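You operate a simulated robot arm through the tools that you are given. There is no shell and no other tool.

You run a simulated robot arm. Do the job below in one go: nothing can be reset, and whatever is moved stays where it is left.

TASK
Put things in order on the steel table. At the end: the red nozzle (marked "ROSE") stands where the gold brass shim stood; the blue sponge stands where the black cover stood; the gold brass shim from the steel table is on the green sponge tray; the black cover from the steel table stands where the red nozzle stood; whatever was shut is shut again. Leave all else as you found it, and nothing knocked over.

Only the result counts: the job must be done as asked and must still hold three seconds after the hand-in. Knocking over, shifting, dropping, spilling or breaking anything else fails it. Lids that push on must go on centred and level and be pressed home; caps that screw on are set level and turned clockwise until they are tight.

THE ROBOT
A 7-joint arm with a two-finger parallel gripper, fixed in place. Base frame: the origin is at the foot of the arm, x ahead of it, y to its left, z up; the work surface is at about z = 800. Lengths are in mm, angles in rad, forces in N, time in s.
With the tool pointing down near the work surface it reaches from about 300 to 700 mm from the base axis. Its first joint turns from -1.152 to 1.152 rad. Payload 1.57 kg.
The tool frame sits at the grasp point between the pads (the TCP): z along the fingers, y along the line on which they close. The tips reach 30 mm beyond it. Largest opening 110 mm; finger width 24, thickness 12; the body of the gripper, 48 by 112 mm, starts 78 mm behind the TCP.
Orientation is told as [roll, pitch, yaw] about the base's x, y, z axes, in that order, counted from this pose: with the fingers straight down and closing along the base's y, the tool's x points along the base's -x, its y along +y and its z along -z.

THE INTERFACE
- The arm moves only by the tool step_arm. Its argument "moves" is a list of rows, each a list of 3 entries, a list of its own where there are three numbers: the shift along the tool's x, y, z in m, then the turn, a rotation vector about the tool's x, y, z in rad, then the closure in counts, from 0 (fully open) to 255 (shut). In form: [[[x, y, z], [wx, wy, wz], fingers], ...]. A call has 1 to 20 rows; each row shifts and turns the commanded pose from where the row before left it, along the tool's axes as they then stand. A row lasts 0.2 s, in which the tool goes at most 50 mm and 0.15 rad; a call with a longer step from one row to the next is refused whole, and so is a gripper value outside its range. A pose out of reach is approached as far as the arm can. The call stops where the force on the tool passes 40 N (or 10 N more than at its start, if that is more) or the arm is blocked; 0.2 s more then pass. The fingers move at their own pace (about 108 mm/s each) and stop on an object; they squeeze with about 38 N. The grip force told is the motor's: it shows also when the fingers shut on nothing. Time passes only in rows, and 0.2 s behind the last, so rows that do not move let the fingers close. It gives the time, the measured TCP pose, the force on the tool (base axes), the opening and the grip force at its end, in the units of the frame above (readings bear some noise), with the torque about the TCP (base axes, N m) and any sound that the robot's microphone picked up.
- Cameras (640 x 400 px; columns grow to the right, rows downward): "scene" is fixed at [174.6, -409.9, 1389.1]; the picture's right is [0.60, -0.80, 0.00], its down [-0.56, -0.42, -0.71] and it looks along [0.57, 0.43, -0.70] (base axes); focal length 360 px, centre (320, 200). "wrist" rides on the gripper at [70, 16, -141] in the tool frame; the picture's right is [-0.23, 0.97, 0.00], its down [-0.86, -0.20, -0.48] and it looks along [-0.47, -0.11, 0.88] (tool axes); focal length 222 px, centre (320, 200).
- grab_frame(camera): a new picture of that camera. It takes no simulated time.
- pixel_to_xyz(camera, pixels): for up to 12 pixels [column, row] of the newest picture of that camera ("zoom" is the newest enlarged one), the place [x, y, z] in the base frame of the surface seen there, good to about 2 mm. It takes no simulated time.
- close_up(camera, box): a new picture of the part [left, top, right, bottom] of that camera's present view, enlarged. It takes no simulated time.
- close_job(): hands the job in; it is judged then, once.

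Unless the task says otherwise, let go and move clear before handing in.

The tools are called after ">>>" as name(argument=value, ...) on one line, values as JSON. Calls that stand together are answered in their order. step_arm: Moves the arm, as the interface text tells. Its arguments: {"type":"object","properties":{"moves":{"type":"array"}},"required":["moves"]} The other tools are called the same way: grab_frame (camera) takes a picture; pixel_to_xyz (camera, pixels) gives the place of the surface under pixels of a picture; close_up (camera, box) takes an enlarged picture of a part of a camera's view; close_job () hands the job in.

At the start:

```text
t: 0.0
tcp_pos: [326.3, -102.2, 1135.3]
tcp_rot: [-0.001, -0.001, 0.001]
wrist_force: [0.5, 0.4, -0.1]
moment: [0.02, -0.01, 0.0]
finger_gap: 110.0
gripper_force: 0.1
```

scene: 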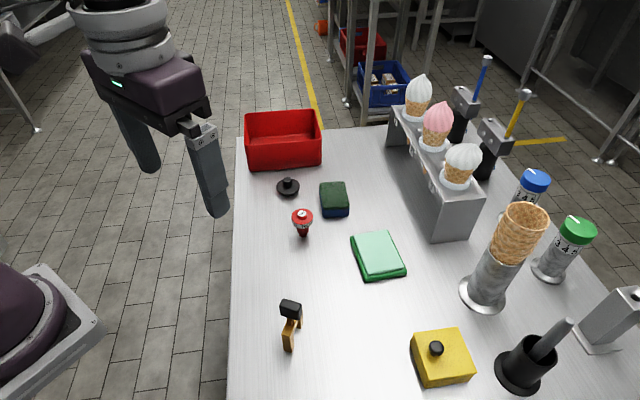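
wrist: 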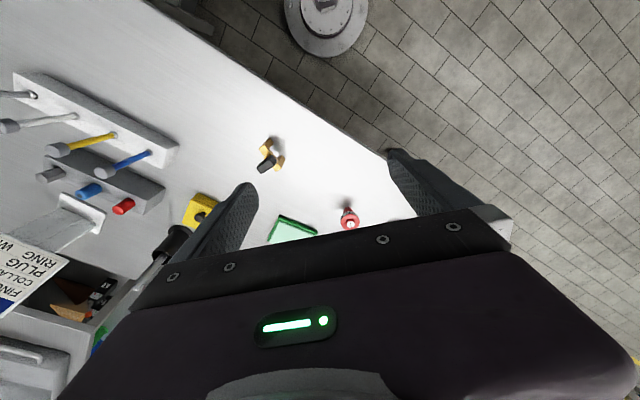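

The scene shows the red nozzle near (302,220), a black cover near (288,187), a dark sponge near (334,198), a green tray near (378,254) and a gold thing near (290,325). I'll enlarge these parts before doing anything.

>>> close_up(camera="scene", box=[230, 160, 420, 280])

>>> close_up(camera="scene", box=[240, 280, 400, 380])

>>> close_up(camera="scene", box=[400, 300, 560, 400])

>>> close_up(camera="wrist", box=[0, 200, 200, 325])

```text
3.33 times, centred on (325, 220) of scene
```

zoom: 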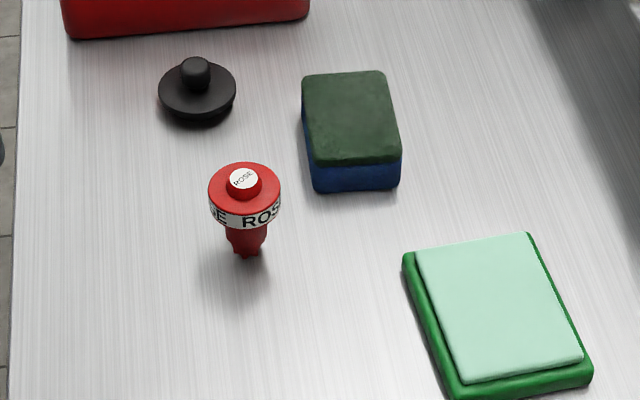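

```text
4.00 times, centred on (320, 330) of scene
```

zoom: 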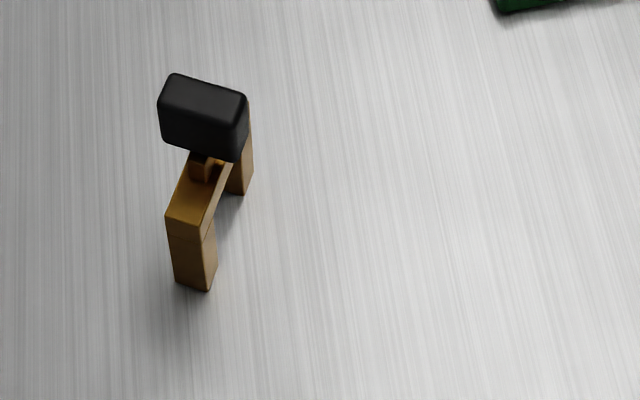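

```text
4.00 times, centred on (480, 350) of scene
```

zoom: 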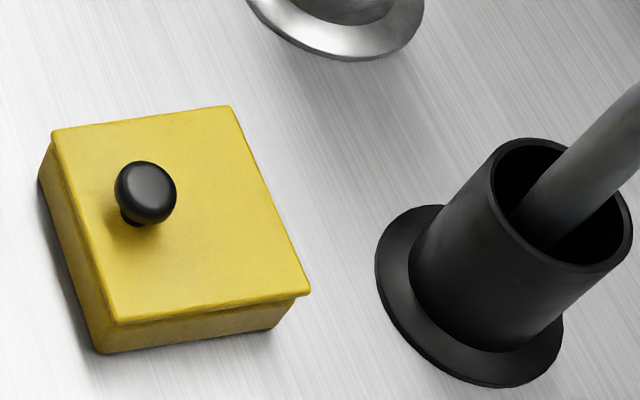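

```text
3.20 times, centred on (100, 262) of wrist
```

zoom: 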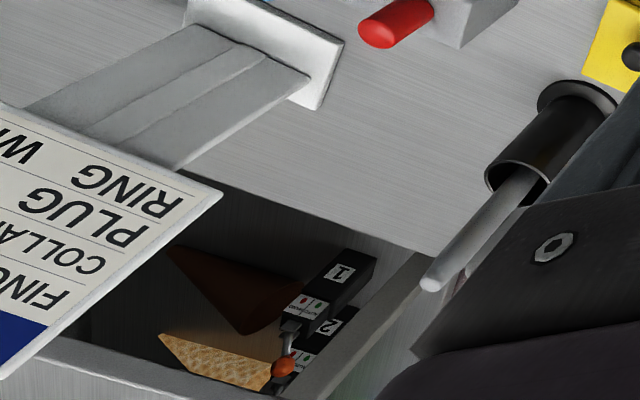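

The yellow box (443,357) is lidded, and a sign with words shows at the lower left of the wrist view. I'll enlarge more of the surroundings to check for look-alikes.

>>> close_up(camera="wrist", box=[0, 60, 200, 185])

>>> close_up(camera="wrist", box=[0, 240, 120, 400])

>>> close_up(camera="scene", box=[440, 160, 640, 400])

>>> close_up(camera="scene", box=[380, 50, 560, 200])

>>> close_up(camera="wrist", box=[240, 120, 400, 250])

>>> close_up(camera="scene", box=[230, 100, 340, 180])

```text
3.20 times, centred on (100, 122) of wrist
```

zoom: 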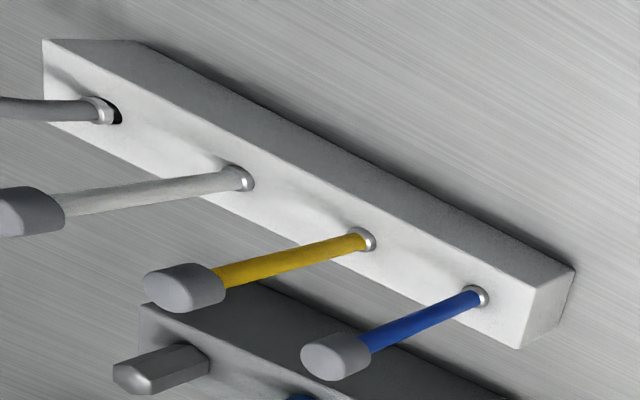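

```text
2.50 times, centred on (60, 320) of wrist
```

zoom: 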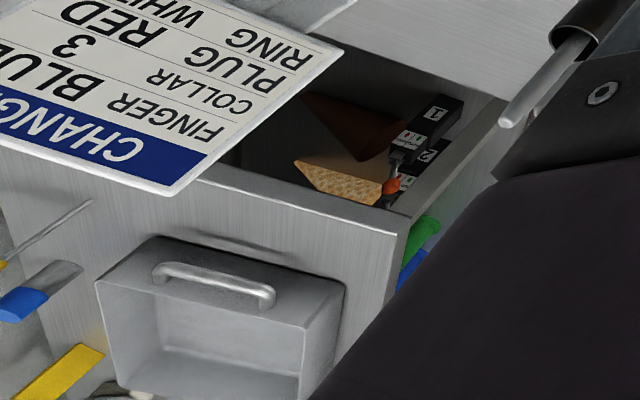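

```text
1.67 times, centred on (540, 280) of scene
```

zoom: 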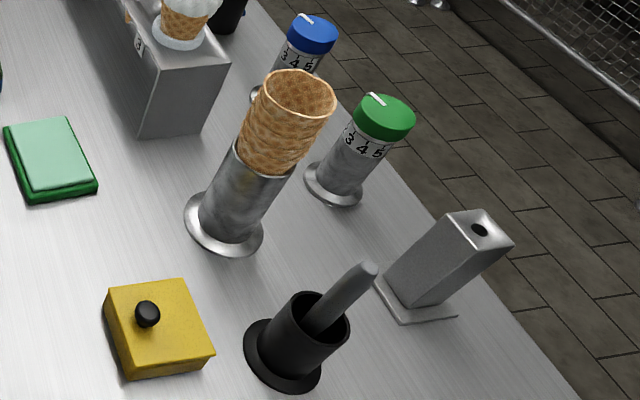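

```text
2.67 times, centred on (470, 125) of scene
```

zoom: 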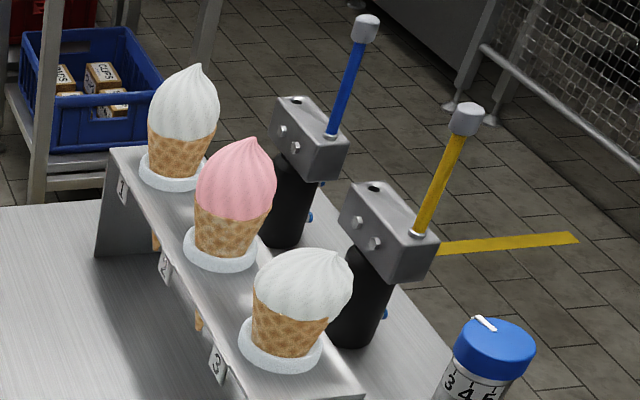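

```text
3.08 times, centred on (320, 185) of wrist
```

zoom: 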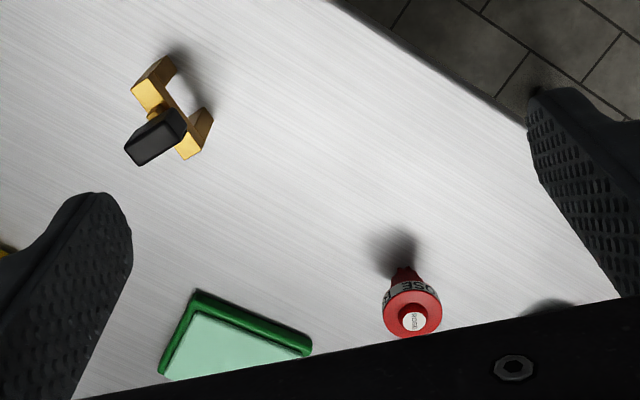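

```text
5.00 times, centred on (285, 140) of scene
```

zoom: 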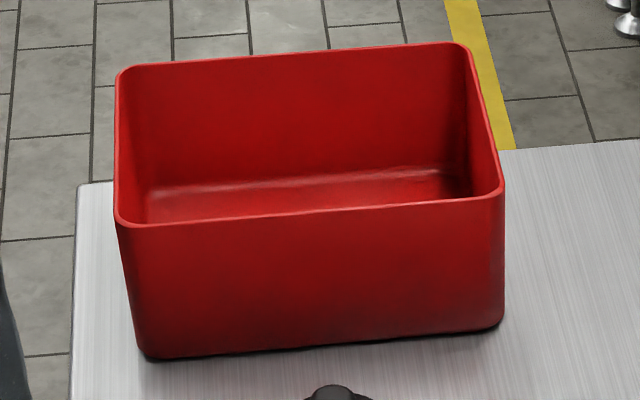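

The needed things are the nozzle, the cover, the sponge, the bridge-shaped gold shim with its black head, and the green tray; moving in the order shim, nozzle, cover, sponge needs no spare spot. I'll measure their places now.

>>> grab_frame(camera="scene")

>>> pixel_to_xyz(camera="scene", pixels=[[302, 213], [295, 215], [309, 216], [302, 234], [303, 225], [288, 181], [277, 187], [299, 187], [288, 197], [320, 183], [345, 183], [350, 208]])

>>> pixel_to_xyz(camera="scene", pixels=[[322, 210], [323, 215], [348, 214], [355, 238], [386, 232], [405, 270], [372, 275], [378, 254], [351, 237], [363, 280], [390, 276], [320, 225]])

>>> pixel_to_xyz(camera="scene", pixels=[[283, 300], [301, 304], [299, 316], [281, 314], [283, 334], [291, 338], [293, 323], [285, 350], [292, 352], [300, 327], [290, 321], [275, 330]])

>>> close_up(camera="scene", box=[270, 290, 318, 360])

```text
taken
```

scene: 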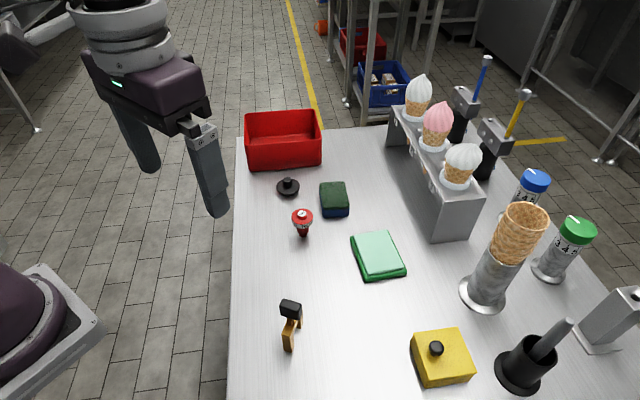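

```text
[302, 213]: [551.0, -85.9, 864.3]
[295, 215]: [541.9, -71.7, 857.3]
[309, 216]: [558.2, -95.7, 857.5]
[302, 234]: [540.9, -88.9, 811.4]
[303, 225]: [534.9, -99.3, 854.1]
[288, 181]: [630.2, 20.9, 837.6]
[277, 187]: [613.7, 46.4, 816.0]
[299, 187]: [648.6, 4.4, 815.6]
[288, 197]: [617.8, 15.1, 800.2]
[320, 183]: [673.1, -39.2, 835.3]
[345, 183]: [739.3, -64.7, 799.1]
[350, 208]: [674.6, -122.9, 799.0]
```

```text
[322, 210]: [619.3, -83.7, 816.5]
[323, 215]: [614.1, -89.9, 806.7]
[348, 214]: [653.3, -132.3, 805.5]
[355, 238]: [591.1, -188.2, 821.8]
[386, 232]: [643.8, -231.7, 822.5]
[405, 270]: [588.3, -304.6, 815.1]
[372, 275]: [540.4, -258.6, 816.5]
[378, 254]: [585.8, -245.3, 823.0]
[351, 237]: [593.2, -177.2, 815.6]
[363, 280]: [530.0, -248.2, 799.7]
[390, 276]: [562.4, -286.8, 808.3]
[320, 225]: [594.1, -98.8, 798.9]
```

```text
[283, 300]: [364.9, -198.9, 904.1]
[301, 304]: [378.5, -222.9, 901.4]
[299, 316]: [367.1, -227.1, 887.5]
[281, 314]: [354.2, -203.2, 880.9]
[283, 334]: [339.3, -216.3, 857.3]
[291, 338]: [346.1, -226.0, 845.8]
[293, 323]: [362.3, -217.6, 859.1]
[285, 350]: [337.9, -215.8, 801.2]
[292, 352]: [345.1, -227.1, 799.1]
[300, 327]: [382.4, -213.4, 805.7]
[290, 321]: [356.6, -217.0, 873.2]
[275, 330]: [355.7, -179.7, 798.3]
```

```text
5.71 times, centred on (294, 325) of scene
```

zoom: 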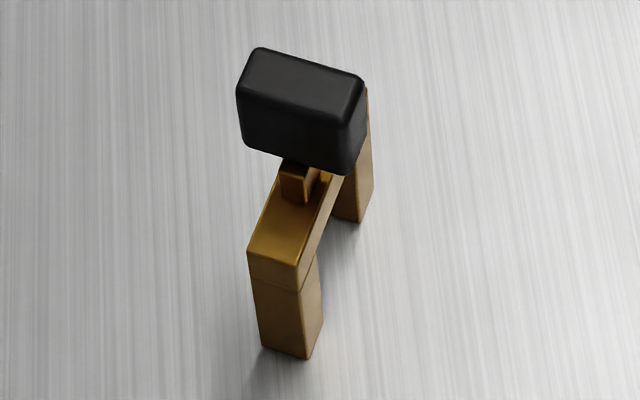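

The shim is a two-legged bridge with a stem and a black head about z 880–904. I'll get its corners more exactly from the enlarged view.

>>> pixel_to_xyz(camera="zoom", pixels=[[260, 54], [358, 82], [342, 115], [246, 88], [300, 85], [252, 248], [296, 262], [285, 190], [262, 345], [308, 355], [360, 220], [312, 250]])

>>> pixel_to_xyz(camera="zoom", pixels=[[245, 125], [340, 160], [362, 120], [318, 200], [325, 290], [370, 150], [290, 180], [275, 225], [280, 300], [318, 345], [335, 210], [370, 200]])

```text
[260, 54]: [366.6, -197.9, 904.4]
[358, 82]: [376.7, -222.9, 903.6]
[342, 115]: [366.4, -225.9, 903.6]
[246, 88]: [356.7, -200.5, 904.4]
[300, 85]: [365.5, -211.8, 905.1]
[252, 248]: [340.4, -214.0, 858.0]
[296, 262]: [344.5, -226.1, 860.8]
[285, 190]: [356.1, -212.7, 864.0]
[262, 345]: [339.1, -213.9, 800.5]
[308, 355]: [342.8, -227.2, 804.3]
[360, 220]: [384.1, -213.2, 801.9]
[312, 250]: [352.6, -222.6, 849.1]
```

```text
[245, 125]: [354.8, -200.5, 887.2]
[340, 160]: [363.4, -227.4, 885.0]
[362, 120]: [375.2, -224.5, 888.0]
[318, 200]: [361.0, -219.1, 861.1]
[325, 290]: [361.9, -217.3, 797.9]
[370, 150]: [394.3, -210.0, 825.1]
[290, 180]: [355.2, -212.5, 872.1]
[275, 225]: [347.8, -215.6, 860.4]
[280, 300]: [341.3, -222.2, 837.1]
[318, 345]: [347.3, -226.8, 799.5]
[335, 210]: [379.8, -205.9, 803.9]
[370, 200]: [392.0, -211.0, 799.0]
```

The shim's head centre is about (366.6, -211.8) with its long side along (0.37, -0.93), so I'll close along that side (yaw about +0.37). First I'll move above it at z 960 and look.

>>> step_arm(moves=[[[-0.00806, -0.02192, 0.035], [0, 0, 0], 0], [[-0.00806, -0.02192, 0.035], [0, 0, 0], 0], [[-0.00806, -0.02192, 0.035], [0, 0, 0], 0], [[-0.00806, -0.02192, 0.035], [0, 0, 0], 0], [[-0.00806, -0.02192, 0.035], [0, 0, 0], 0], [[0, 0, 0], [0, 0, -0.125], 0], [[0, 0, 0], [0, 0, -0.125], 0], [[0, 0, 0], [0, 0, -0.125], 0], [[0, 0, 0], [0, 0, 0], 0]])

>>> grab_frame(camera="wrist")

>>> grab_frame(camera="scene")

```text
t: 2.0
tcp_pos: [367.2, -211.4, 961.3]
tcp_rot: [0.0, 0.0, 0.376]
wrist_force: [-0.4, 0.4, -0.2]
moment: [0.01, -0.01, 0.03]
finger_gap: 110.3
gripper_force: 0.1
```

```text
taken
```

wrist: 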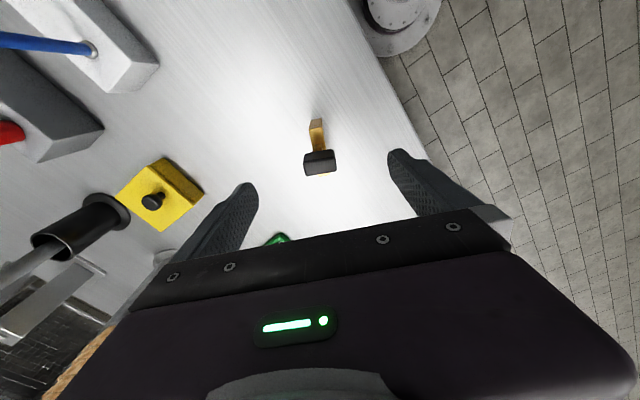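

```text
taken
```

scene: 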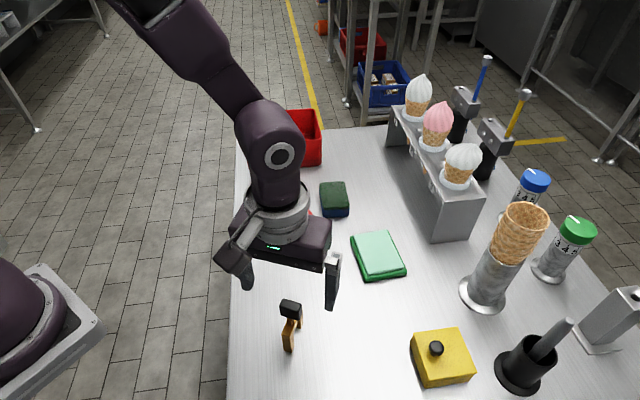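

The wrist view shows the head at (320,162) between the fingers. I'll enlarge it and measure its edges.

>>> close_up(camera="wrist", box=[280, 105, 360, 185])

>>> pixel_to_xyz(camera="wrist", pixels=[[305, 153], [334, 151], [335, 168], [305, 173], [310, 122], [323, 120], [313, 148], [325, 148], [306, 170], [335, 159]])

```text
5.00 times, centred on (320, 145) of wrist
```

zoom: 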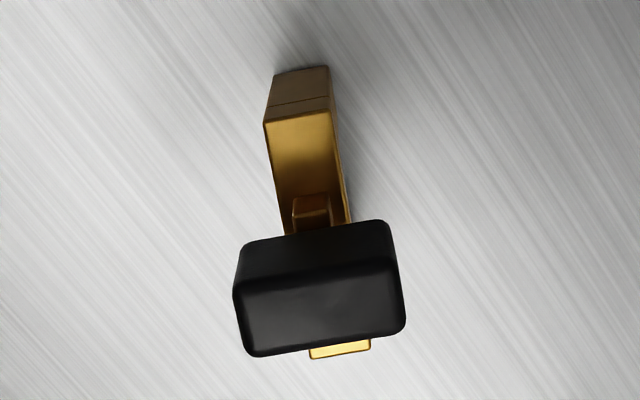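

```text
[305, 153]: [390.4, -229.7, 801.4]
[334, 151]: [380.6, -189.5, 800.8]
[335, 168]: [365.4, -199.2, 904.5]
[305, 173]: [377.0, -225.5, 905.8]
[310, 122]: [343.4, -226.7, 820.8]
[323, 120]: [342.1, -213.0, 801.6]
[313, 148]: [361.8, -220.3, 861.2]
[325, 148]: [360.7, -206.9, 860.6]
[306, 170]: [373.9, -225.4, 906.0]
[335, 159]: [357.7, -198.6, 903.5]
```

I'll measure the head's top-face corners from the enlarged wrist view to fix the closing angle.

>>> pixel_to_xyz(camera="zoom", pixels=[[242, 296], [393, 276], [399, 328], [250, 348], [320, 312], [265, 125], [329, 113], [280, 215], [350, 200], [312, 354], [370, 347]])

```text
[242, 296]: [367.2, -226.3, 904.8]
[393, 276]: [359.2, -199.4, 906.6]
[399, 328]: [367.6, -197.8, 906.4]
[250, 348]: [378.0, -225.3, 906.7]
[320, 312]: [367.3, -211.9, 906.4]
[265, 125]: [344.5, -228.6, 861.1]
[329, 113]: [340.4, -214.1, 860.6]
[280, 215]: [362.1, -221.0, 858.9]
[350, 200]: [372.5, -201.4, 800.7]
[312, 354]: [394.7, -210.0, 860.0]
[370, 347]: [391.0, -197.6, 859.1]
```

The bar axis is at about 0.335 rad and the centre at (367.6, -212.4); I'll trim the yaw, descend to z 890 and close on the head.

>>> step_arm(moves=[[[0, -0.001, 0.02], [0, 0, 0.04], 0], [[0, 0, 0.02], [0, 0, 0], 0], [[0, 0, 0.02], [0, 0, 0], 0], [[0, 0, 0.011], [0, 0, 0], 0], [[0, 0, 0], [0, 0, 0], 0], [[0, 0, 0], [0, 0, 0], 255], [[0, 0, 0], [0, 0, 0], 255], [[0, 0, 0], [0, 0, 0], 255], [[0, 0, 0], [0, 0, 0], 255]])

>>> grab_frame(camera="scene")

```text
t: 4.0
tcp_pos: [366.6, -214.2, 889.4]
tcp_rot: [0.0, -0.001, 0.337]
wrist_force: [-0.1, -0.4, -0.3]
moment: [0.0, -0.03, 0.0]
finger_gap: 31.5
gripper_force: 38.2
```

```text
taken
```

scene: 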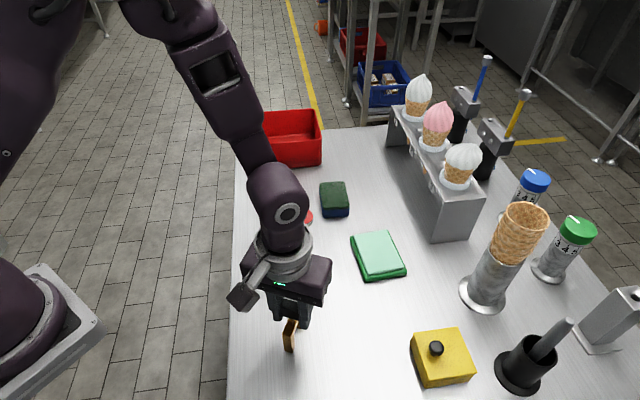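

The gap stopped at 31.5 mm with 38 N, so the head is held. Before lifting I'll look at the tray once more for its true centre.

>>> close_up(camera="scene", box=[340, 220, 420, 290])

>>> step_arm(moves=[[[0, 0, -0.01], [0, 0, 0], 255], [[0, 0, -0.02], [0, 0, 0], 255], [[0, 0, -0.03], [0, 0, 0], 255], [[0, 0, -0.03], [0, 0, 0], 255], [[0, 0, 0], [0, 0, 0], 255]])

>>> grab_frame(camera="scene")

>>> grab_frame(camera="wrist")

```text
5.71 times, centred on (380, 255) of scene
```

zoom: 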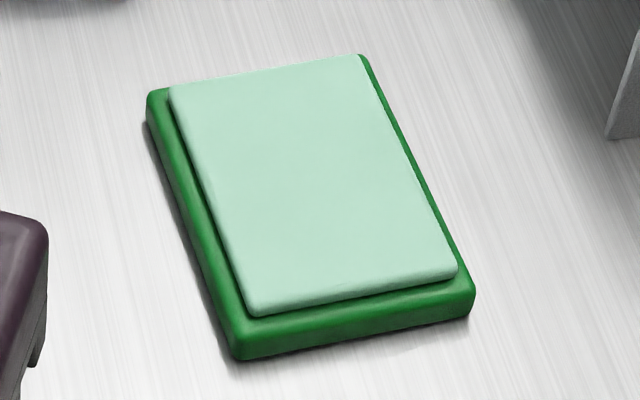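

```text
t: 5.2
tcp_pos: [364.9, -214.9, 979.0]
tcp_rot: [0.001, -0.001, 0.334]
wrist_force: [0.4, -0.3, -1.7]
moment: [-0.03, -0.02, 0.0]
finger_gap: 31.4
gripper_force: 38.4
```

```text
taken
```

scene: 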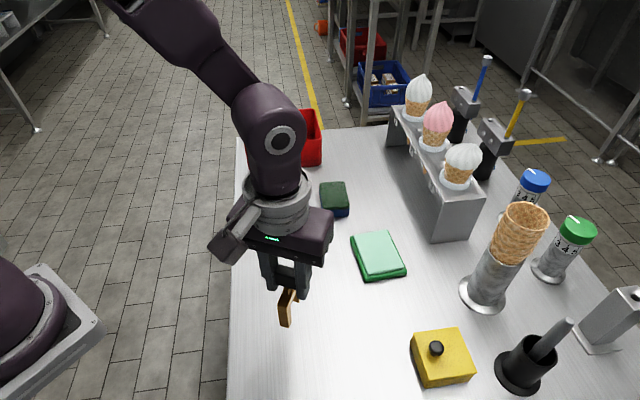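

```text
taken
```

wrist: 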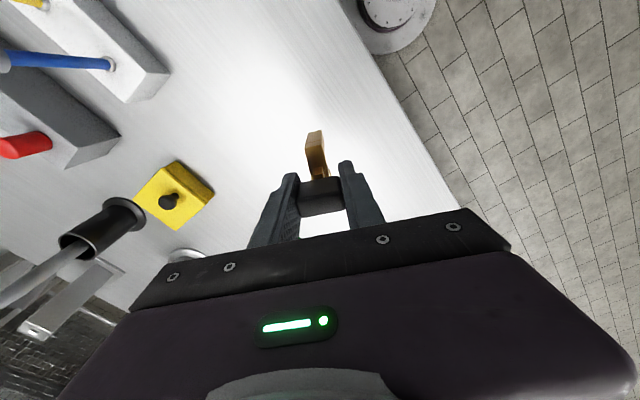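

The shim is lifted (weight about 1.5 N). I'll measure the pad corners from the tray enlargement and check the shim hangs level.

>>> pixel_to_xyz(camera="zoom", pixels=[[174, 90], [358, 60], [452, 268], [256, 305], [310, 180], [152, 95], [238, 335], [468, 300], [372, 75]])

>>> close_up(camera="wrist", box=[270, 115, 370, 225])

>>> close_up(camera="scene", box=[250, 240, 340, 340])

```text
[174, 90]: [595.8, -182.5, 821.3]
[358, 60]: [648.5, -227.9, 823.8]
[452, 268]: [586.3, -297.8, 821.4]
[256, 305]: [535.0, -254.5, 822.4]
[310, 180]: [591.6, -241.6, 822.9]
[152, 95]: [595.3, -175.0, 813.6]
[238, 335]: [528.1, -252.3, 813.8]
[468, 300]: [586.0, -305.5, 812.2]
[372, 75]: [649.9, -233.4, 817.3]
```

```text
3.64 times, centred on (320, 170) of wrist
```

zoom: 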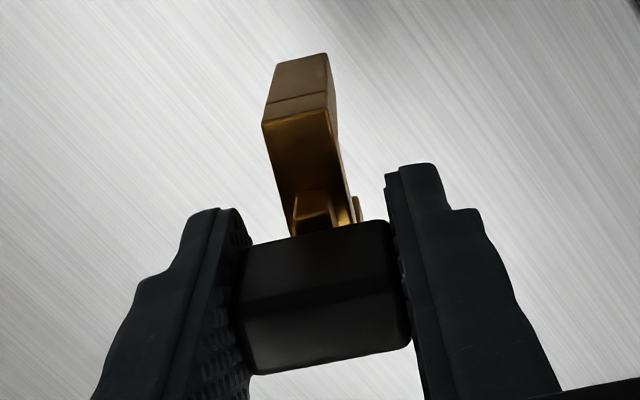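

```text
4.00 times, centred on (295, 290) of scene
```

zoom: 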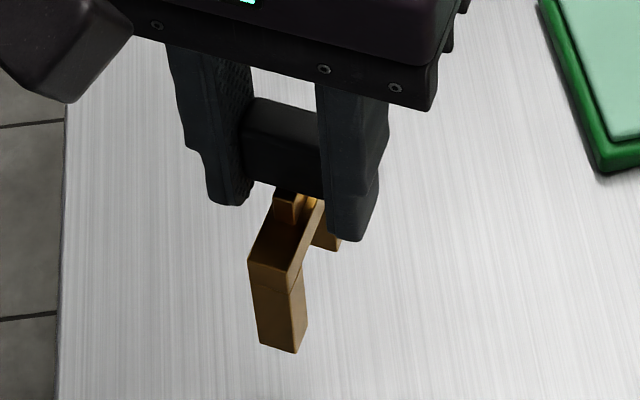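

The shim hangs much as it stood. I'll measure its bottom and bar ends for tilt.

>>> pixel_to_xyz(camera="zoom", pixels=[[250, 258], [285, 272], [265, 245], [300, 235], [262, 335], [292, 345], [328, 243], [270, 140], [310, 150], [255, 108]])

```text
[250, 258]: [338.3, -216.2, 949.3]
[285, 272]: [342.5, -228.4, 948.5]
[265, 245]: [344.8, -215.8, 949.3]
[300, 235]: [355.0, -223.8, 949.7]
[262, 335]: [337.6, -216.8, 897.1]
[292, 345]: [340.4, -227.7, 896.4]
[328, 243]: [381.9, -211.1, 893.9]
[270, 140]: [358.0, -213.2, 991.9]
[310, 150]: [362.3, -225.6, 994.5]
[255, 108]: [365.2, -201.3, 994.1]
```

Level within noise. The pad centre is about (591, -241), with its long axis at 0.855 rad. I'll check the ice-cream stand and cone for clearance first.

>>> grab_frame(camera="scene")

>>> pixel_to_xyz(camera="scene", pixels=[[463, 150], [447, 175], [433, 238], [430, 205], [400, 110], [520, 225], [497, 240], [440, 105], [418, 80], [463, 296], [290, 115], [250, 165]])

```text
taken
```

scene: 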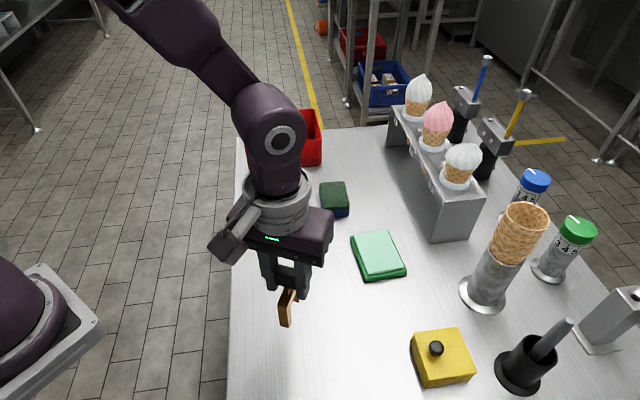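

```text
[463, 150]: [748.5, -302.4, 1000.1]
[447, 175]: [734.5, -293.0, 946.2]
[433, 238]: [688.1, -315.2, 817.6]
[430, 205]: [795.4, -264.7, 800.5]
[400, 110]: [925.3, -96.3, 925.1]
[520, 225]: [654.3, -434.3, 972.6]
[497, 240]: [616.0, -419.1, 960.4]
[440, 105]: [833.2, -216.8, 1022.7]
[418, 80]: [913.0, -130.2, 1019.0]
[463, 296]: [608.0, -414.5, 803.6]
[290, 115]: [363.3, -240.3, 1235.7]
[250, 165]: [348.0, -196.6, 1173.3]
```

The nearest ice cream (748, -302) and cone (616, -419) are well clear. Moving over the tray and turning to line up with the pad.

>>> step_arm(moves=[[[-0.0341, -0.0165, 0], [0, 0, 0], 255], [[-0.0341, -0.0165, 0], [0, 0, 0], 255], [[-0.0341, -0.0165, 0], [0, 0, 0], 255], [[-0.0341, -0.0165, 0], [0, 0, 0], 255], [[-0.0341, -0.0165, 0], [0, 0, 0], 255], [[-0.0341, -0.0165, 0], [0, 0, 0], 255], [[0, 0, 0], [0, 0, -0.13], 255], [[0, 0, 0], [0, 0, -0.13], 255], [[0, 0, 0], [0, 0, -0.13], 255], [[0, 0, 0], [0, 0, -0.13], 255], [[0, 0, 0], [0, 0, 0], 255], [[0, 0, 0], [0, 0, 0], 255]])

>>> grab_frame(camera="scene")

>>> grab_frame(camera="wrist")

```text
t: 7.8
tcp_pos: [592.1, -238.2, 980.0]
tcp_rot: [0.0, 0.0, 0.854]
wrist_force: [-0.3, 0.0, -1.8]
moment: [-0.02, 0.02, -0.02]
finger_gap: 31.6
gripper_force: 37.9
```

```text
taken
```

scene: 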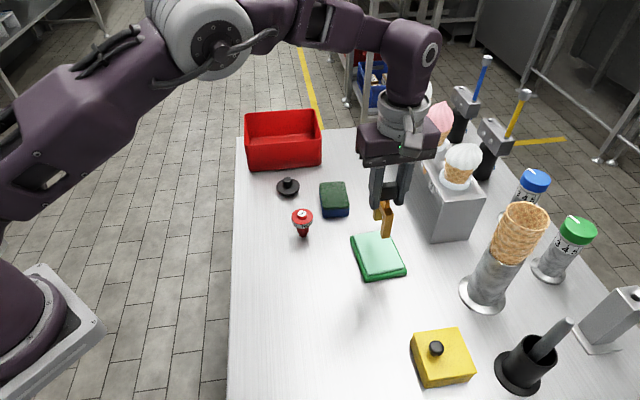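

```text
taken
```

wrist: 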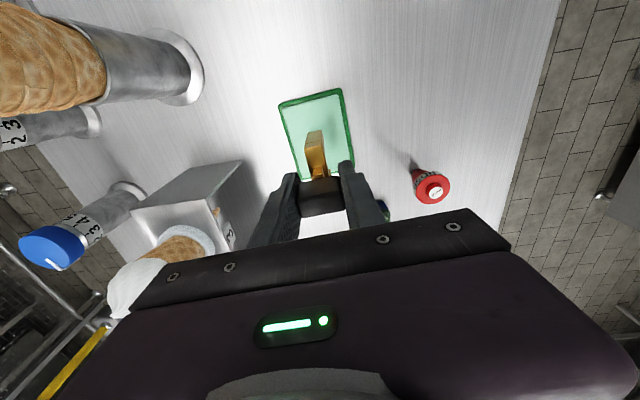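

The shim is over the pad, lined up with it. I'll go down to about 4 mm above it.

>>> step_arm(moves=[[[0.0015, -0.0013, 0.02], [0, 0, 0], 255], [[0, 0, 0.02], [0, 0, 0], 255], [[0, 0, 0.015], [0, 0, 0], 255], [[0, 0, 0.008], [0, 0, 0], 255], [[0, 0, 0], [0, 0, 0], 255]])

>>> close_up(camera="scene", box=[330, 180, 430, 290])

```text
t: 9.0
tcp_pos: [591.1, -241.9, 916.4]
tcp_rot: [0.0, 0.0, 0.856]
wrist_force: [-0.1, -0.5, -1.4]
moment: [0.01, 0.01, 0.01]
finger_gap: 31.3
gripper_force: 38.0
```

```text
3.64 times, centred on (380, 235) of scene
```

zoom: 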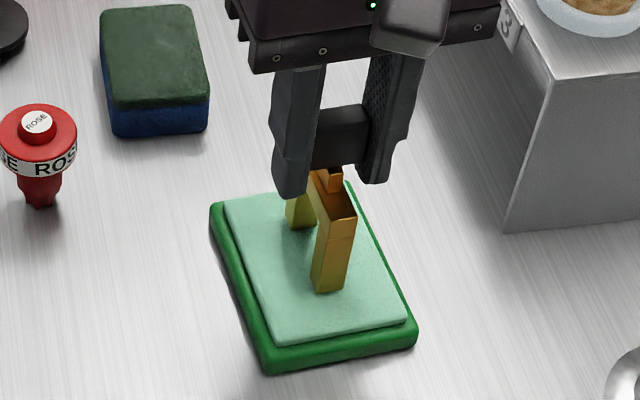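

Both legs are over the pad with the shim centred, a few mm above it. I'll lower in 1 mm steps and watch the force.

>>> step_arm(moves=[[[0, 0, 0.001], [0, 0, 0], 255], [[0, 0, 0.001], [0, 0, 0], 255], [[0, 0, 0.001], [0, 0, 0], 255], [[0, 0, 0], [0, 0, 0], 255]])

```text
t: 10.0
tcp_pos: [592.5, -241.4, 913.9]
tcp_rot: [0.0, 0.0, 0.855]
wrist_force: [-0.2, 1.0, -0.2]
moment: [-0.01, 0.02, 0.03]
finger_gap: 31.3
gripper_force: 37.7
```

The load on the tool fell from -1.5 to -0.2 N, so it is near or at contact; one more mm to confirm.

>>> step_arm(moves=[[[0, 0, 0.001], [0, 0, 0], 255], [[0, 0, 0], [0, 0, 0], 255]])

```text
t: 10.6
tcp_pos: [593.0, -241.7, 912.1]
tcp_rot: [0.0, 0.001, 0.855]
wrist_force: [0.0, -0.8, -0.4]
moment: [0.01, -0.02, 0.03]
finger_gap: 31.5
gripper_force: 37.4
```

>>> step_arm(moves=[[[0, 0, 0.001], [0, 0, 0], 255], [[0, 0, 0], [0, 0, 0], 255], [[0, 0, 0], [0, 0, 0], 255]])

>>> close_up(camera="scene", box=[350, 210, 420, 290])

```text
t: 11.4
tcp_pos: [591.7, -241.7, 912.7]
tcp_rot: [-0.003, 0.0, 0.855]
wrist_force: [-0.4, 0.4, 10.0]
moment: [0.05, 0.03, 0.02]
finger_gap: 31.5
gripper_force: 38.3
```

```text
5.00 times, centred on (385, 250) of scene
```

zoom: 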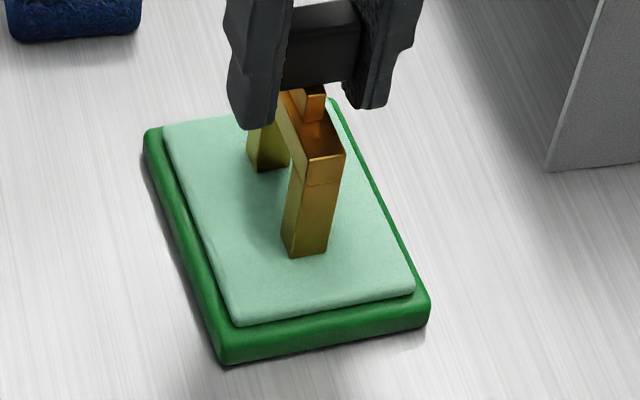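

Firm contact at 10 N, both legs on the pad. I'll ease up half a millimetre, open, and rise clear.

>>> step_arm(moves=[[[0, 0, -0.0006], [0, 0, 0], 255], [[0, 0, 0], [0, 0, 0], 240], [[0, 0, 0], [0, 0, 0], 170], [[0, 0, 0], [0, 0, 0], 120], [[0, 0, 0], [0, 0, 0], 120], [[0, 0, -0.01], [0, 0, 0], 120], [[0, 0, -0.03], [0, 0, 0], 120], [[0, 0, -0.04], [0, 0, 0], 0], [[0, 0, -0.02], [0, 0, 0], 0], [[0, 0, 0], [0, 0, 0], 0]])

>>> grab_frame(camera="scene")

>>> close_up(camera="scene", box=[270, 170, 420, 290])

```text
t: 13.6
tcp_pos: [593.6, -241.0, 1012.4]
tcp_rot: [0.0, 0.001, 0.856]
wrist_force: [0.3, -0.2, 0.0]
moment: [-0.01, -0.02, 0.01]
finger_gap: 109.7
gripper_force: 0.0
```

```text
taken
```

scene: 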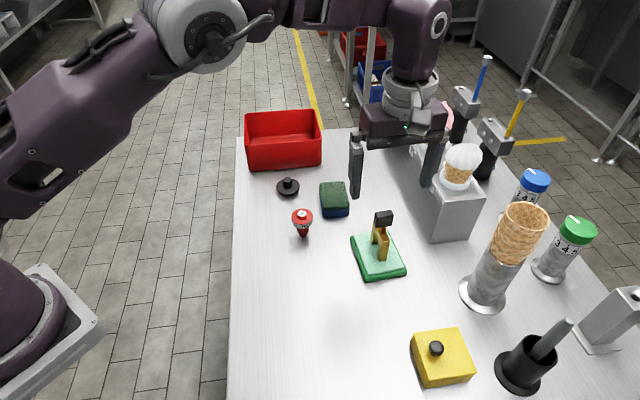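

```text
3.33 times, centred on (345, 230) of scene
```

zoom: 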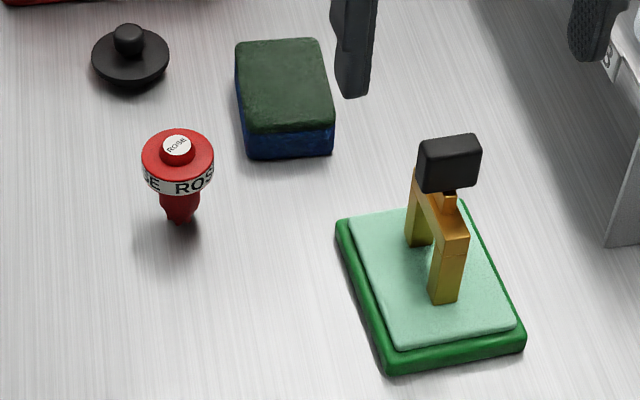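

The shim stands on the tray, upright. Next is the nozzle: I'll measure it and move above it, turning back to yaw 0.

>>> pixel_to_xyz(camera="zoom", pixels=[[178, 143], [146, 158], [211, 158], [178, 132], [178, 168], [180, 221], [163, 205], [195, 205], [178, 187]])

>>> step_arm(moves=[[[-0.022, 0.03335, 0], [0, 0, 0], 0], [[-0.022, 0.03335, 0], [0, 0, 0], 0], [[-0.022, 0.03335, 0], [0, 0, 0], 0], [[-0.022, 0.03335, 0], [0, 0, 0], 0], [[0, 0, 0], [0, 0, 0.1427], 0], [[0, 0, 0], [0, 0, 0.1427], 0], [[0, 0, 0], [0, 0, 0.1427], 0], [[0, 0, 0], [0, 0, 0.1427], 0], [[0, 0, 0], [0, 0, 0.1427], 0], [[0, 0, 0], [0, 0, 0.1427], 0], [[0, 0, 0], [0, 0, 0], 0]])

>>> grab_frame(camera="wrist")

```text
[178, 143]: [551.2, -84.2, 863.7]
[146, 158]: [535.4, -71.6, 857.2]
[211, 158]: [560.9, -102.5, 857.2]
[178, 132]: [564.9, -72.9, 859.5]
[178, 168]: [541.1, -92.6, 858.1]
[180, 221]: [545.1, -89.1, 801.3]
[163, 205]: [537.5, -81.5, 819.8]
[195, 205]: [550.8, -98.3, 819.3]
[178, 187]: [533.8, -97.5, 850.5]
```

```text
t: 16.0
tcp_pos: [549.8, -87.7, 1012.2]
tcp_rot: [0.0, 0.002, -0.005]
wrist_force: [-0.3, -0.7, -0.3]
moment: [0.0, 0.02, 0.01]
finger_gap: 110.0
gripper_force: 0.2
```

```text
taken
```

wrist: 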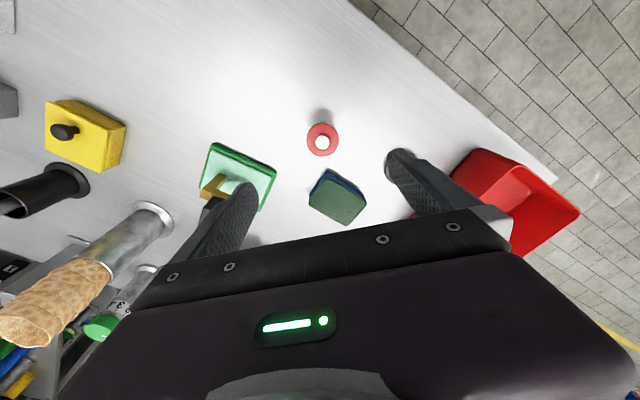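

The nozzle is at (322,139) in the wrist view. I'll enlarge and measure its disc edges.

>>> close_up(camera="wrist", box=[290, 100, 354, 164])

```text
6.25 times, centred on (322, 132) of wrist
```

zoom: 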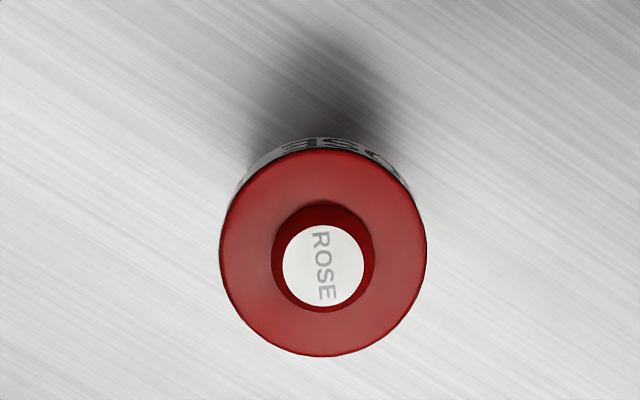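

>>> pixel_to_xyz(camera="zoom", pixels=[[226, 252], [421, 252], [323, 156], [323, 350], [323, 265], [285, 265], [362, 265], [323, 228], [323, 303], [250, 180], [395, 330], [320, 145]])

```text
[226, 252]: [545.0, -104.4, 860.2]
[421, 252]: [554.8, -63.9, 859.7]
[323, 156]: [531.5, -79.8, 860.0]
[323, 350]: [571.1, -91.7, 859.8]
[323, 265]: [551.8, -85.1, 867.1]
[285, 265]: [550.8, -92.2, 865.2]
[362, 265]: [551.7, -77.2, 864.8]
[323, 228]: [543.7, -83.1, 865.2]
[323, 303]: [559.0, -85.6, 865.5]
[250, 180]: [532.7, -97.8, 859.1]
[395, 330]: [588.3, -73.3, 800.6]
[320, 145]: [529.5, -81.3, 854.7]
```

The nozzle's centre is about (551, -85), its disc 42 mm wide with top at z 860. I'll go to z 910 above it with the fingers part closed and check the centring before straddling it.

>>> step_arm(moves=[[[-0.0012, 0.0028, 0.03], [0, 0, 0], 110], [[0, 0, 0.04], [0, 0, 0], 110], [[0, 0, 0.032], [0, 0, 0], 110], [[0, 0, 0], [0, 0, 0], 110]])

>>> step_arm(moves=[[[0, 0, 0], [0, 0, 0], 110]])

>>> step_arm(moves=[[[0, 0, 0], [0, 0, 0], 110]])

>>> step_arm(moves=[[[0, 0, 0], [0, 0, 0], 110]])

>>> grab_frame(camera="wrist")

>>> close_up(camera="wrist", box=[260, 120, 380, 220])

```text
t: 17.0
tcp_pos: [553.5, -85.4, 911.9]
tcp_rot: [0.0, 0.001, -0.001]
wrist_force: [0.0, 0.7, 0.9]
moment: [0.02, 0.03, -0.03]
finger_gap: 62.3
gripper_force: 0.0
```

```text
t: 17.4
tcp_pos: [552.7, -84.6, 912.5]
tcp_rot: [0.0, -0.001, 0.0]
wrist_force: [0.6, 0.2, -1.2]
moment: [0.01, 0.0, -0.03]
finger_gap: 62.6
gripper_force: 0.2
```

```text
t: 17.8
tcp_pos: [551.7, -85.7, 911.0]
tcp_rot: [0.0, 0.001, 0.0]
wrist_force: [-0.4, 0.2, 1.0]
moment: [0.02, -0.01, -0.01]
finger_gap: 62.6
gripper_force: 0.1
```

```text
t: 18.2
tcp_pos: [552.5, -84.9, 911.0]
tcp_rot: [0.0, 0.0, -0.004]
wrist_force: [-0.6, -0.9, -0.3]
moment: [-0.02, 0.0, 0.0]
finger_gap: 62.6
gripper_force: 0.2
```

```text
taken
```

wrist: 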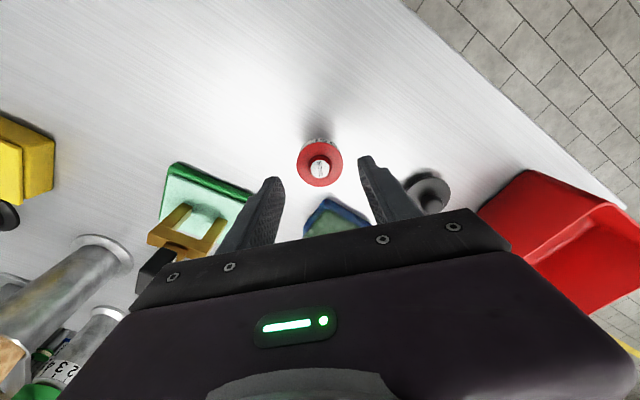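

```text
4.00 times, centred on (320, 170) of wrist
```

zoom: 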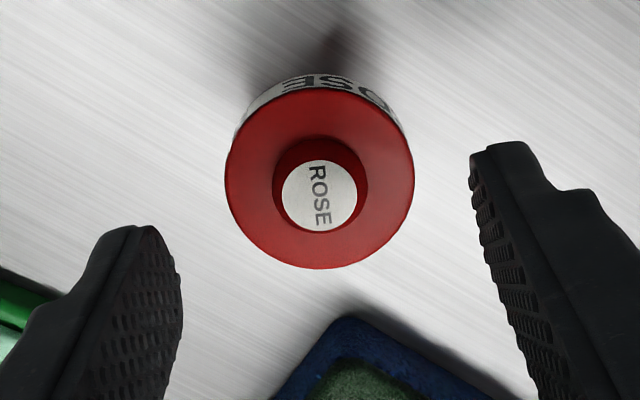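

The tool averages (552.6, -85.2). I'll re-measure the disc from this nearer view.

>>> pixel_to_xyz(camera="zoom", pixels=[[231, 178], [409, 178], [320, 95], [320, 264], [319, 195], [285, 195], [354, 195], [265, 95], [240, 130], [390, 110], [350, 88]])

```text
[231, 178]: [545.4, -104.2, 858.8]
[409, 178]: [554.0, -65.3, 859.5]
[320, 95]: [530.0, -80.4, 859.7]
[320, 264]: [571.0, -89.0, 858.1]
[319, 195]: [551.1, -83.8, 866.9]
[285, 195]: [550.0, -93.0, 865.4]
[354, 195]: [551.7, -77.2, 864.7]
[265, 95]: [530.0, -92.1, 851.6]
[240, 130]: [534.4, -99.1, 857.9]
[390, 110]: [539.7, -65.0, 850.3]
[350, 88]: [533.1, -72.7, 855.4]
```

The centre is (550.5, -84.9), matching the tool. I'll descend to z 850 and close on the ring.

>>> step_arm(moves=[[[0.0015, 0, 0.02], [0, 0, 0], 110], [[0, 0, 0.02], [0, 0, 0], 110], [[0, 0, 0.0215], [0, 0, 0], 110], [[0, 0, 0], [0, 0, 0], 110], [[0, 0, 0], [0, 0, 0], 135], [[0, 0, 0], [0, 0, 0], 150], [[0, 0, 0], [0, 0, 0], 165], [[0, 0, 0], [0, 0, 0], 255], [[0, 0, 0], [0, 0, 0], 255], [[0, 0, 0], [0, 0, 0], 255]])

>>> close_up(camera="wrist", box=[240, 110, 400, 230])

>>> close_up(camera="scene", box=[250, 150, 370, 250])

```text
t: 20.4
tcp_pos: [550.1, -85.2, 850.1]
tcp_rot: [0.002, 0.0, -0.001]
wrist_force: [0.3, 1.0, 0.7]
moment: [-0.02, -0.01, 0.02]
finger_gap: 42.6
gripper_force: 37.5
```

```text
3.33 times, centred on (320, 170) of wrist
```

zoom: 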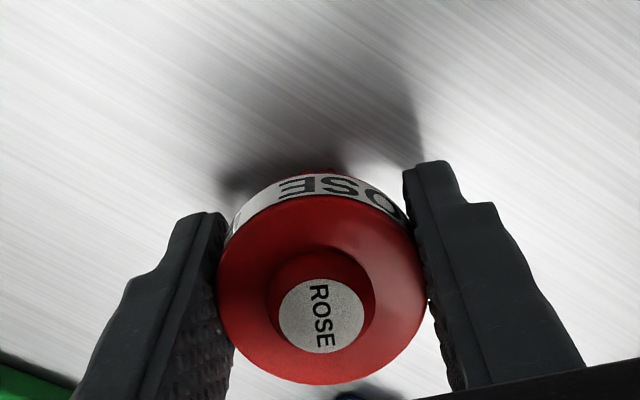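

```text
4.00 times, centred on (310, 200) of scene
```

zoom: 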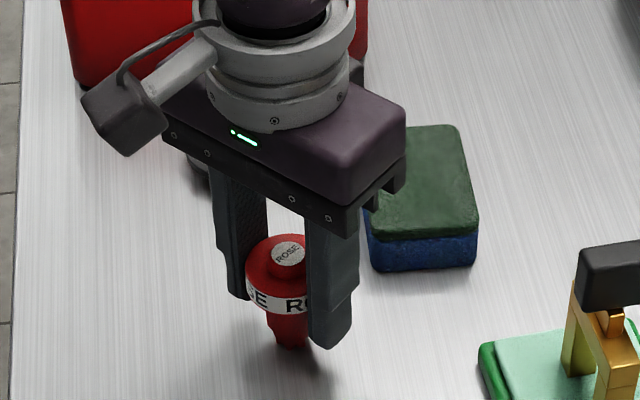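

The ring is held at 42.6 mm, nozzle upright. I'll lift it 50 mm and carry it over the shim's old place (367.6, -212.4).

>>> step_arm(moves=[[[0, 0, -0.005], [0, 0, 0], 255], [[0, 0, -0.015], [0, 0, 0], 255], [[0, 0, -0.03], [0, 0, 0], 255], [[0.0152, -0.0106, 0], [0, 0, 0], 255], [[0.0304, -0.0212, 0], [0, 0, 0], 255], [[0.0304, -0.0212, 0], [0, 0, 0], 255], [[0.0304, -0.0212, 0], [0, 0, 0], 255], [[0.0304, -0.0212, 0], [0, 0, 0], 255], [[0.0304, -0.0212, 0], [0, 0, 0], 255], [[0.0152, -0.0106, 0], [0, 0, 0], 255], [[0, 0, 0], [0, 0, 0], 255]])

>>> step_arm(moves=[[[0, 0, 0], [0, 0, 0], 255]])

>>> step_arm(moves=[[[0, 0, 0], [0, 0, 0], 255]])

>>> step_arm(moves=[[[0, 0, 0], [0, 0, 0], 255]])

>>> close_up(camera="scene", box=[240, 260, 360, 360])

>>> grab_frame(camera="wrist")

```text
t: 22.8
tcp_pos: [366.2, -209.5, 898.0]
tcp_rot: [-0.001, 0.001, -0.002]
wrist_force: [0.9, 0.1, -1.6]
moment: [0.01, 0.0, 0.0]
finger_gap: 42.4
gripper_force: 38.1
```

```text
t: 23.2
tcp_pos: [366.8, -209.4, 897.3]
tcp_rot: [0.001, 0.0, -0.001]
wrist_force: [0.6, 0.0, -1.0]
moment: [0.01, 0.0, 0.01]
finger_gap: 42.6
gripper_force: 37.7
```

```text
t: 23.6
tcp_pos: [368.0, -209.4, 896.8]
tcp_rot: [0.001, 0.0, 0.0]
wrist_force: [-0.8, 0.7, -0.7]
moment: [-0.01, 0.0, 0.03]
finger_gap: 42.8
gripper_force: 38.0
```

```text
t: 24.0
tcp_pos: [367.1, -210.8, 897.0]
tcp_rot: [0.0, 0.001, -0.002]
wrist_force: [0.6, 0.5, -0.6]
moment: [0.01, 0.01, 0.03]
finger_gap: 42.5
gripper_force: 37.9
```

```text
4.00 times, centred on (300, 310) of scene
```

zoom: 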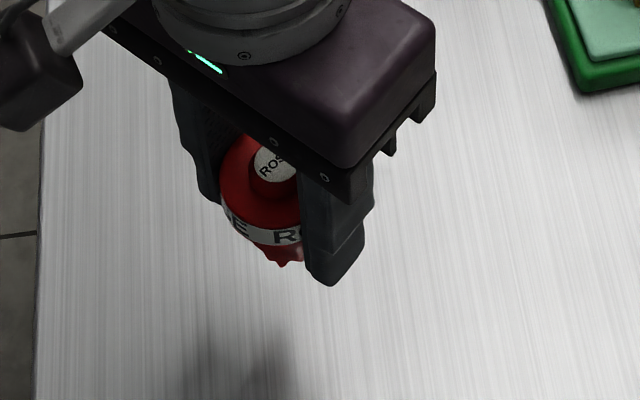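

```text
taken
```

wrist: 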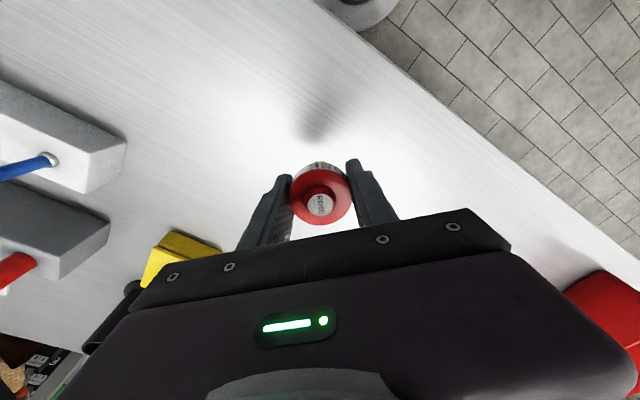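

Average tool position is (367.0, -209.8, 897.3); I'll trim by (0.5, -2.5) and lower to about 7 mm above the table.

>>> step_arm(moves=[[[-0.0005, -0.0025, 0.02], [0, 0, 0], 255], [[0, 0, 0.015], [0, 0, 0], 255], [[0, 0, 0.006], [0, 0, 0], 255], [[0, 0, 0], [0, 0, 0], 255]])

>>> step_arm(moves=[[[0, 0, 0.001], [0, 0, 0], 255], [[0, 0, 0.001], [0, 0, 0], 255], [[0, 0, 0], [0, 0, 0], 255]])

>>> close_up(camera="scene", box=[240, 270, 360, 370])

```text
t: 25.0
tcp_pos: [367.0, -213.6, 857.4]
tcp_rot: [0.0, -0.001, -0.002]
wrist_force: [0.1, -0.6, -1.0]
moment: [0.01, -0.02, 0.03]
finger_gap: 42.6
gripper_force: 37.6
```

```text
t: 25.8
tcp_pos: [367.8, -214.4, 854.5]
tcp_rot: [0.003, 0.001, -0.002]
wrist_force: [-0.7, 0.0, -1.2]
moment: [0.03, 0.01, -0.05]
finger_gap: 42.7
gripper_force: 37.8
```

```text
4.00 times, centred on (300, 320) of scene
```

zoom: 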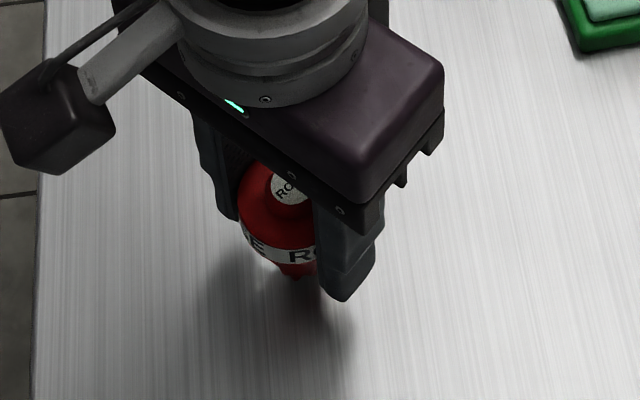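

Measured z is about 4 mm above the grasp height. Stepping down 1 mm at a time.

>>> step_arm(moves=[[[0, 0, 0.001], [0, 0, 0], 255], [[0, 0, 0.001], [0, 0, 0], 255], [[0, 0, 0.001], [0, 0, 0], 255], [[0, 0, 0], [0, 0, 0], 255]])

>>> step_arm(moves=[[[0, 0, 0.001], [0, 0, 0], 255], [[0, 0, 0], [0, 0, 0], 255], [[0, 0, 0], [0, 0, 0], 255]])

```text
t: 26.8
tcp_pos: [369.5, -214.9, 853.4]
tcp_rot: [0.002, 0.0, -0.001]
wrist_force: [0.3, 0.3, -1.3]
moment: [-0.01, -0.01, -0.04]
finger_gap: 42.3
gripper_force: 38.1
```

```text
t: 27.6
tcp_pos: [367.8, -214.3, 851.1]
tcp_rot: [0.002, -0.001, -0.001]
wrist_force: [0.1, -0.1, -1.5]
moment: [0.02, 0.02, 0.02]
finger_gap: 42.8
gripper_force: 38.4
```

No contact yet, and y averages -214.2, so I'll shift +1.5 mm in y and keep stepping down.

>>> step_arm(moves=[[[0, 0.0015, 0], [0, 0, 0], 255], [[0, 0, 0.001], [0, 0, 0], 255], [[0, 0, 0], [0, 0, 0], 255]])

>>> step_arm(moves=[[[0, 0, 0.001], [0, 0, 0], 255], [[0, 0, 0], [0, 0, 0], 255], [[0, 0, 0], [0, 0, 0], 255]])

>>> close_up(camera="scene", box=[240, 270, 360, 370])

```text
t: 28.4
tcp_pos: [367.4, -213.2, 850.7]
tcp_rot: [0.0, -0.001, -0.002]
wrist_force: [0.8, -0.2, -1.3]
moment: [0.0, -0.04, 0.01]
finger_gap: 42.7
gripper_force: 38.1
```

```text
t: 29.2
tcp_pos: [367.4, -212.5, 850.0]
tcp_rot: [0.0, 0.0, -0.002]
wrist_force: [0.2, 1.7, 11.9]
moment: [0.06, -0.06, 0.07]
finger_gap: 42.5
gripper_force: 38.0
```

```text
4.00 times, centred on (300, 320) of scene
```

zoom: 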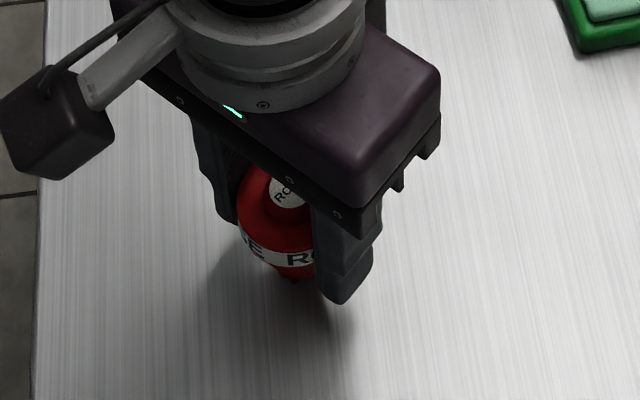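

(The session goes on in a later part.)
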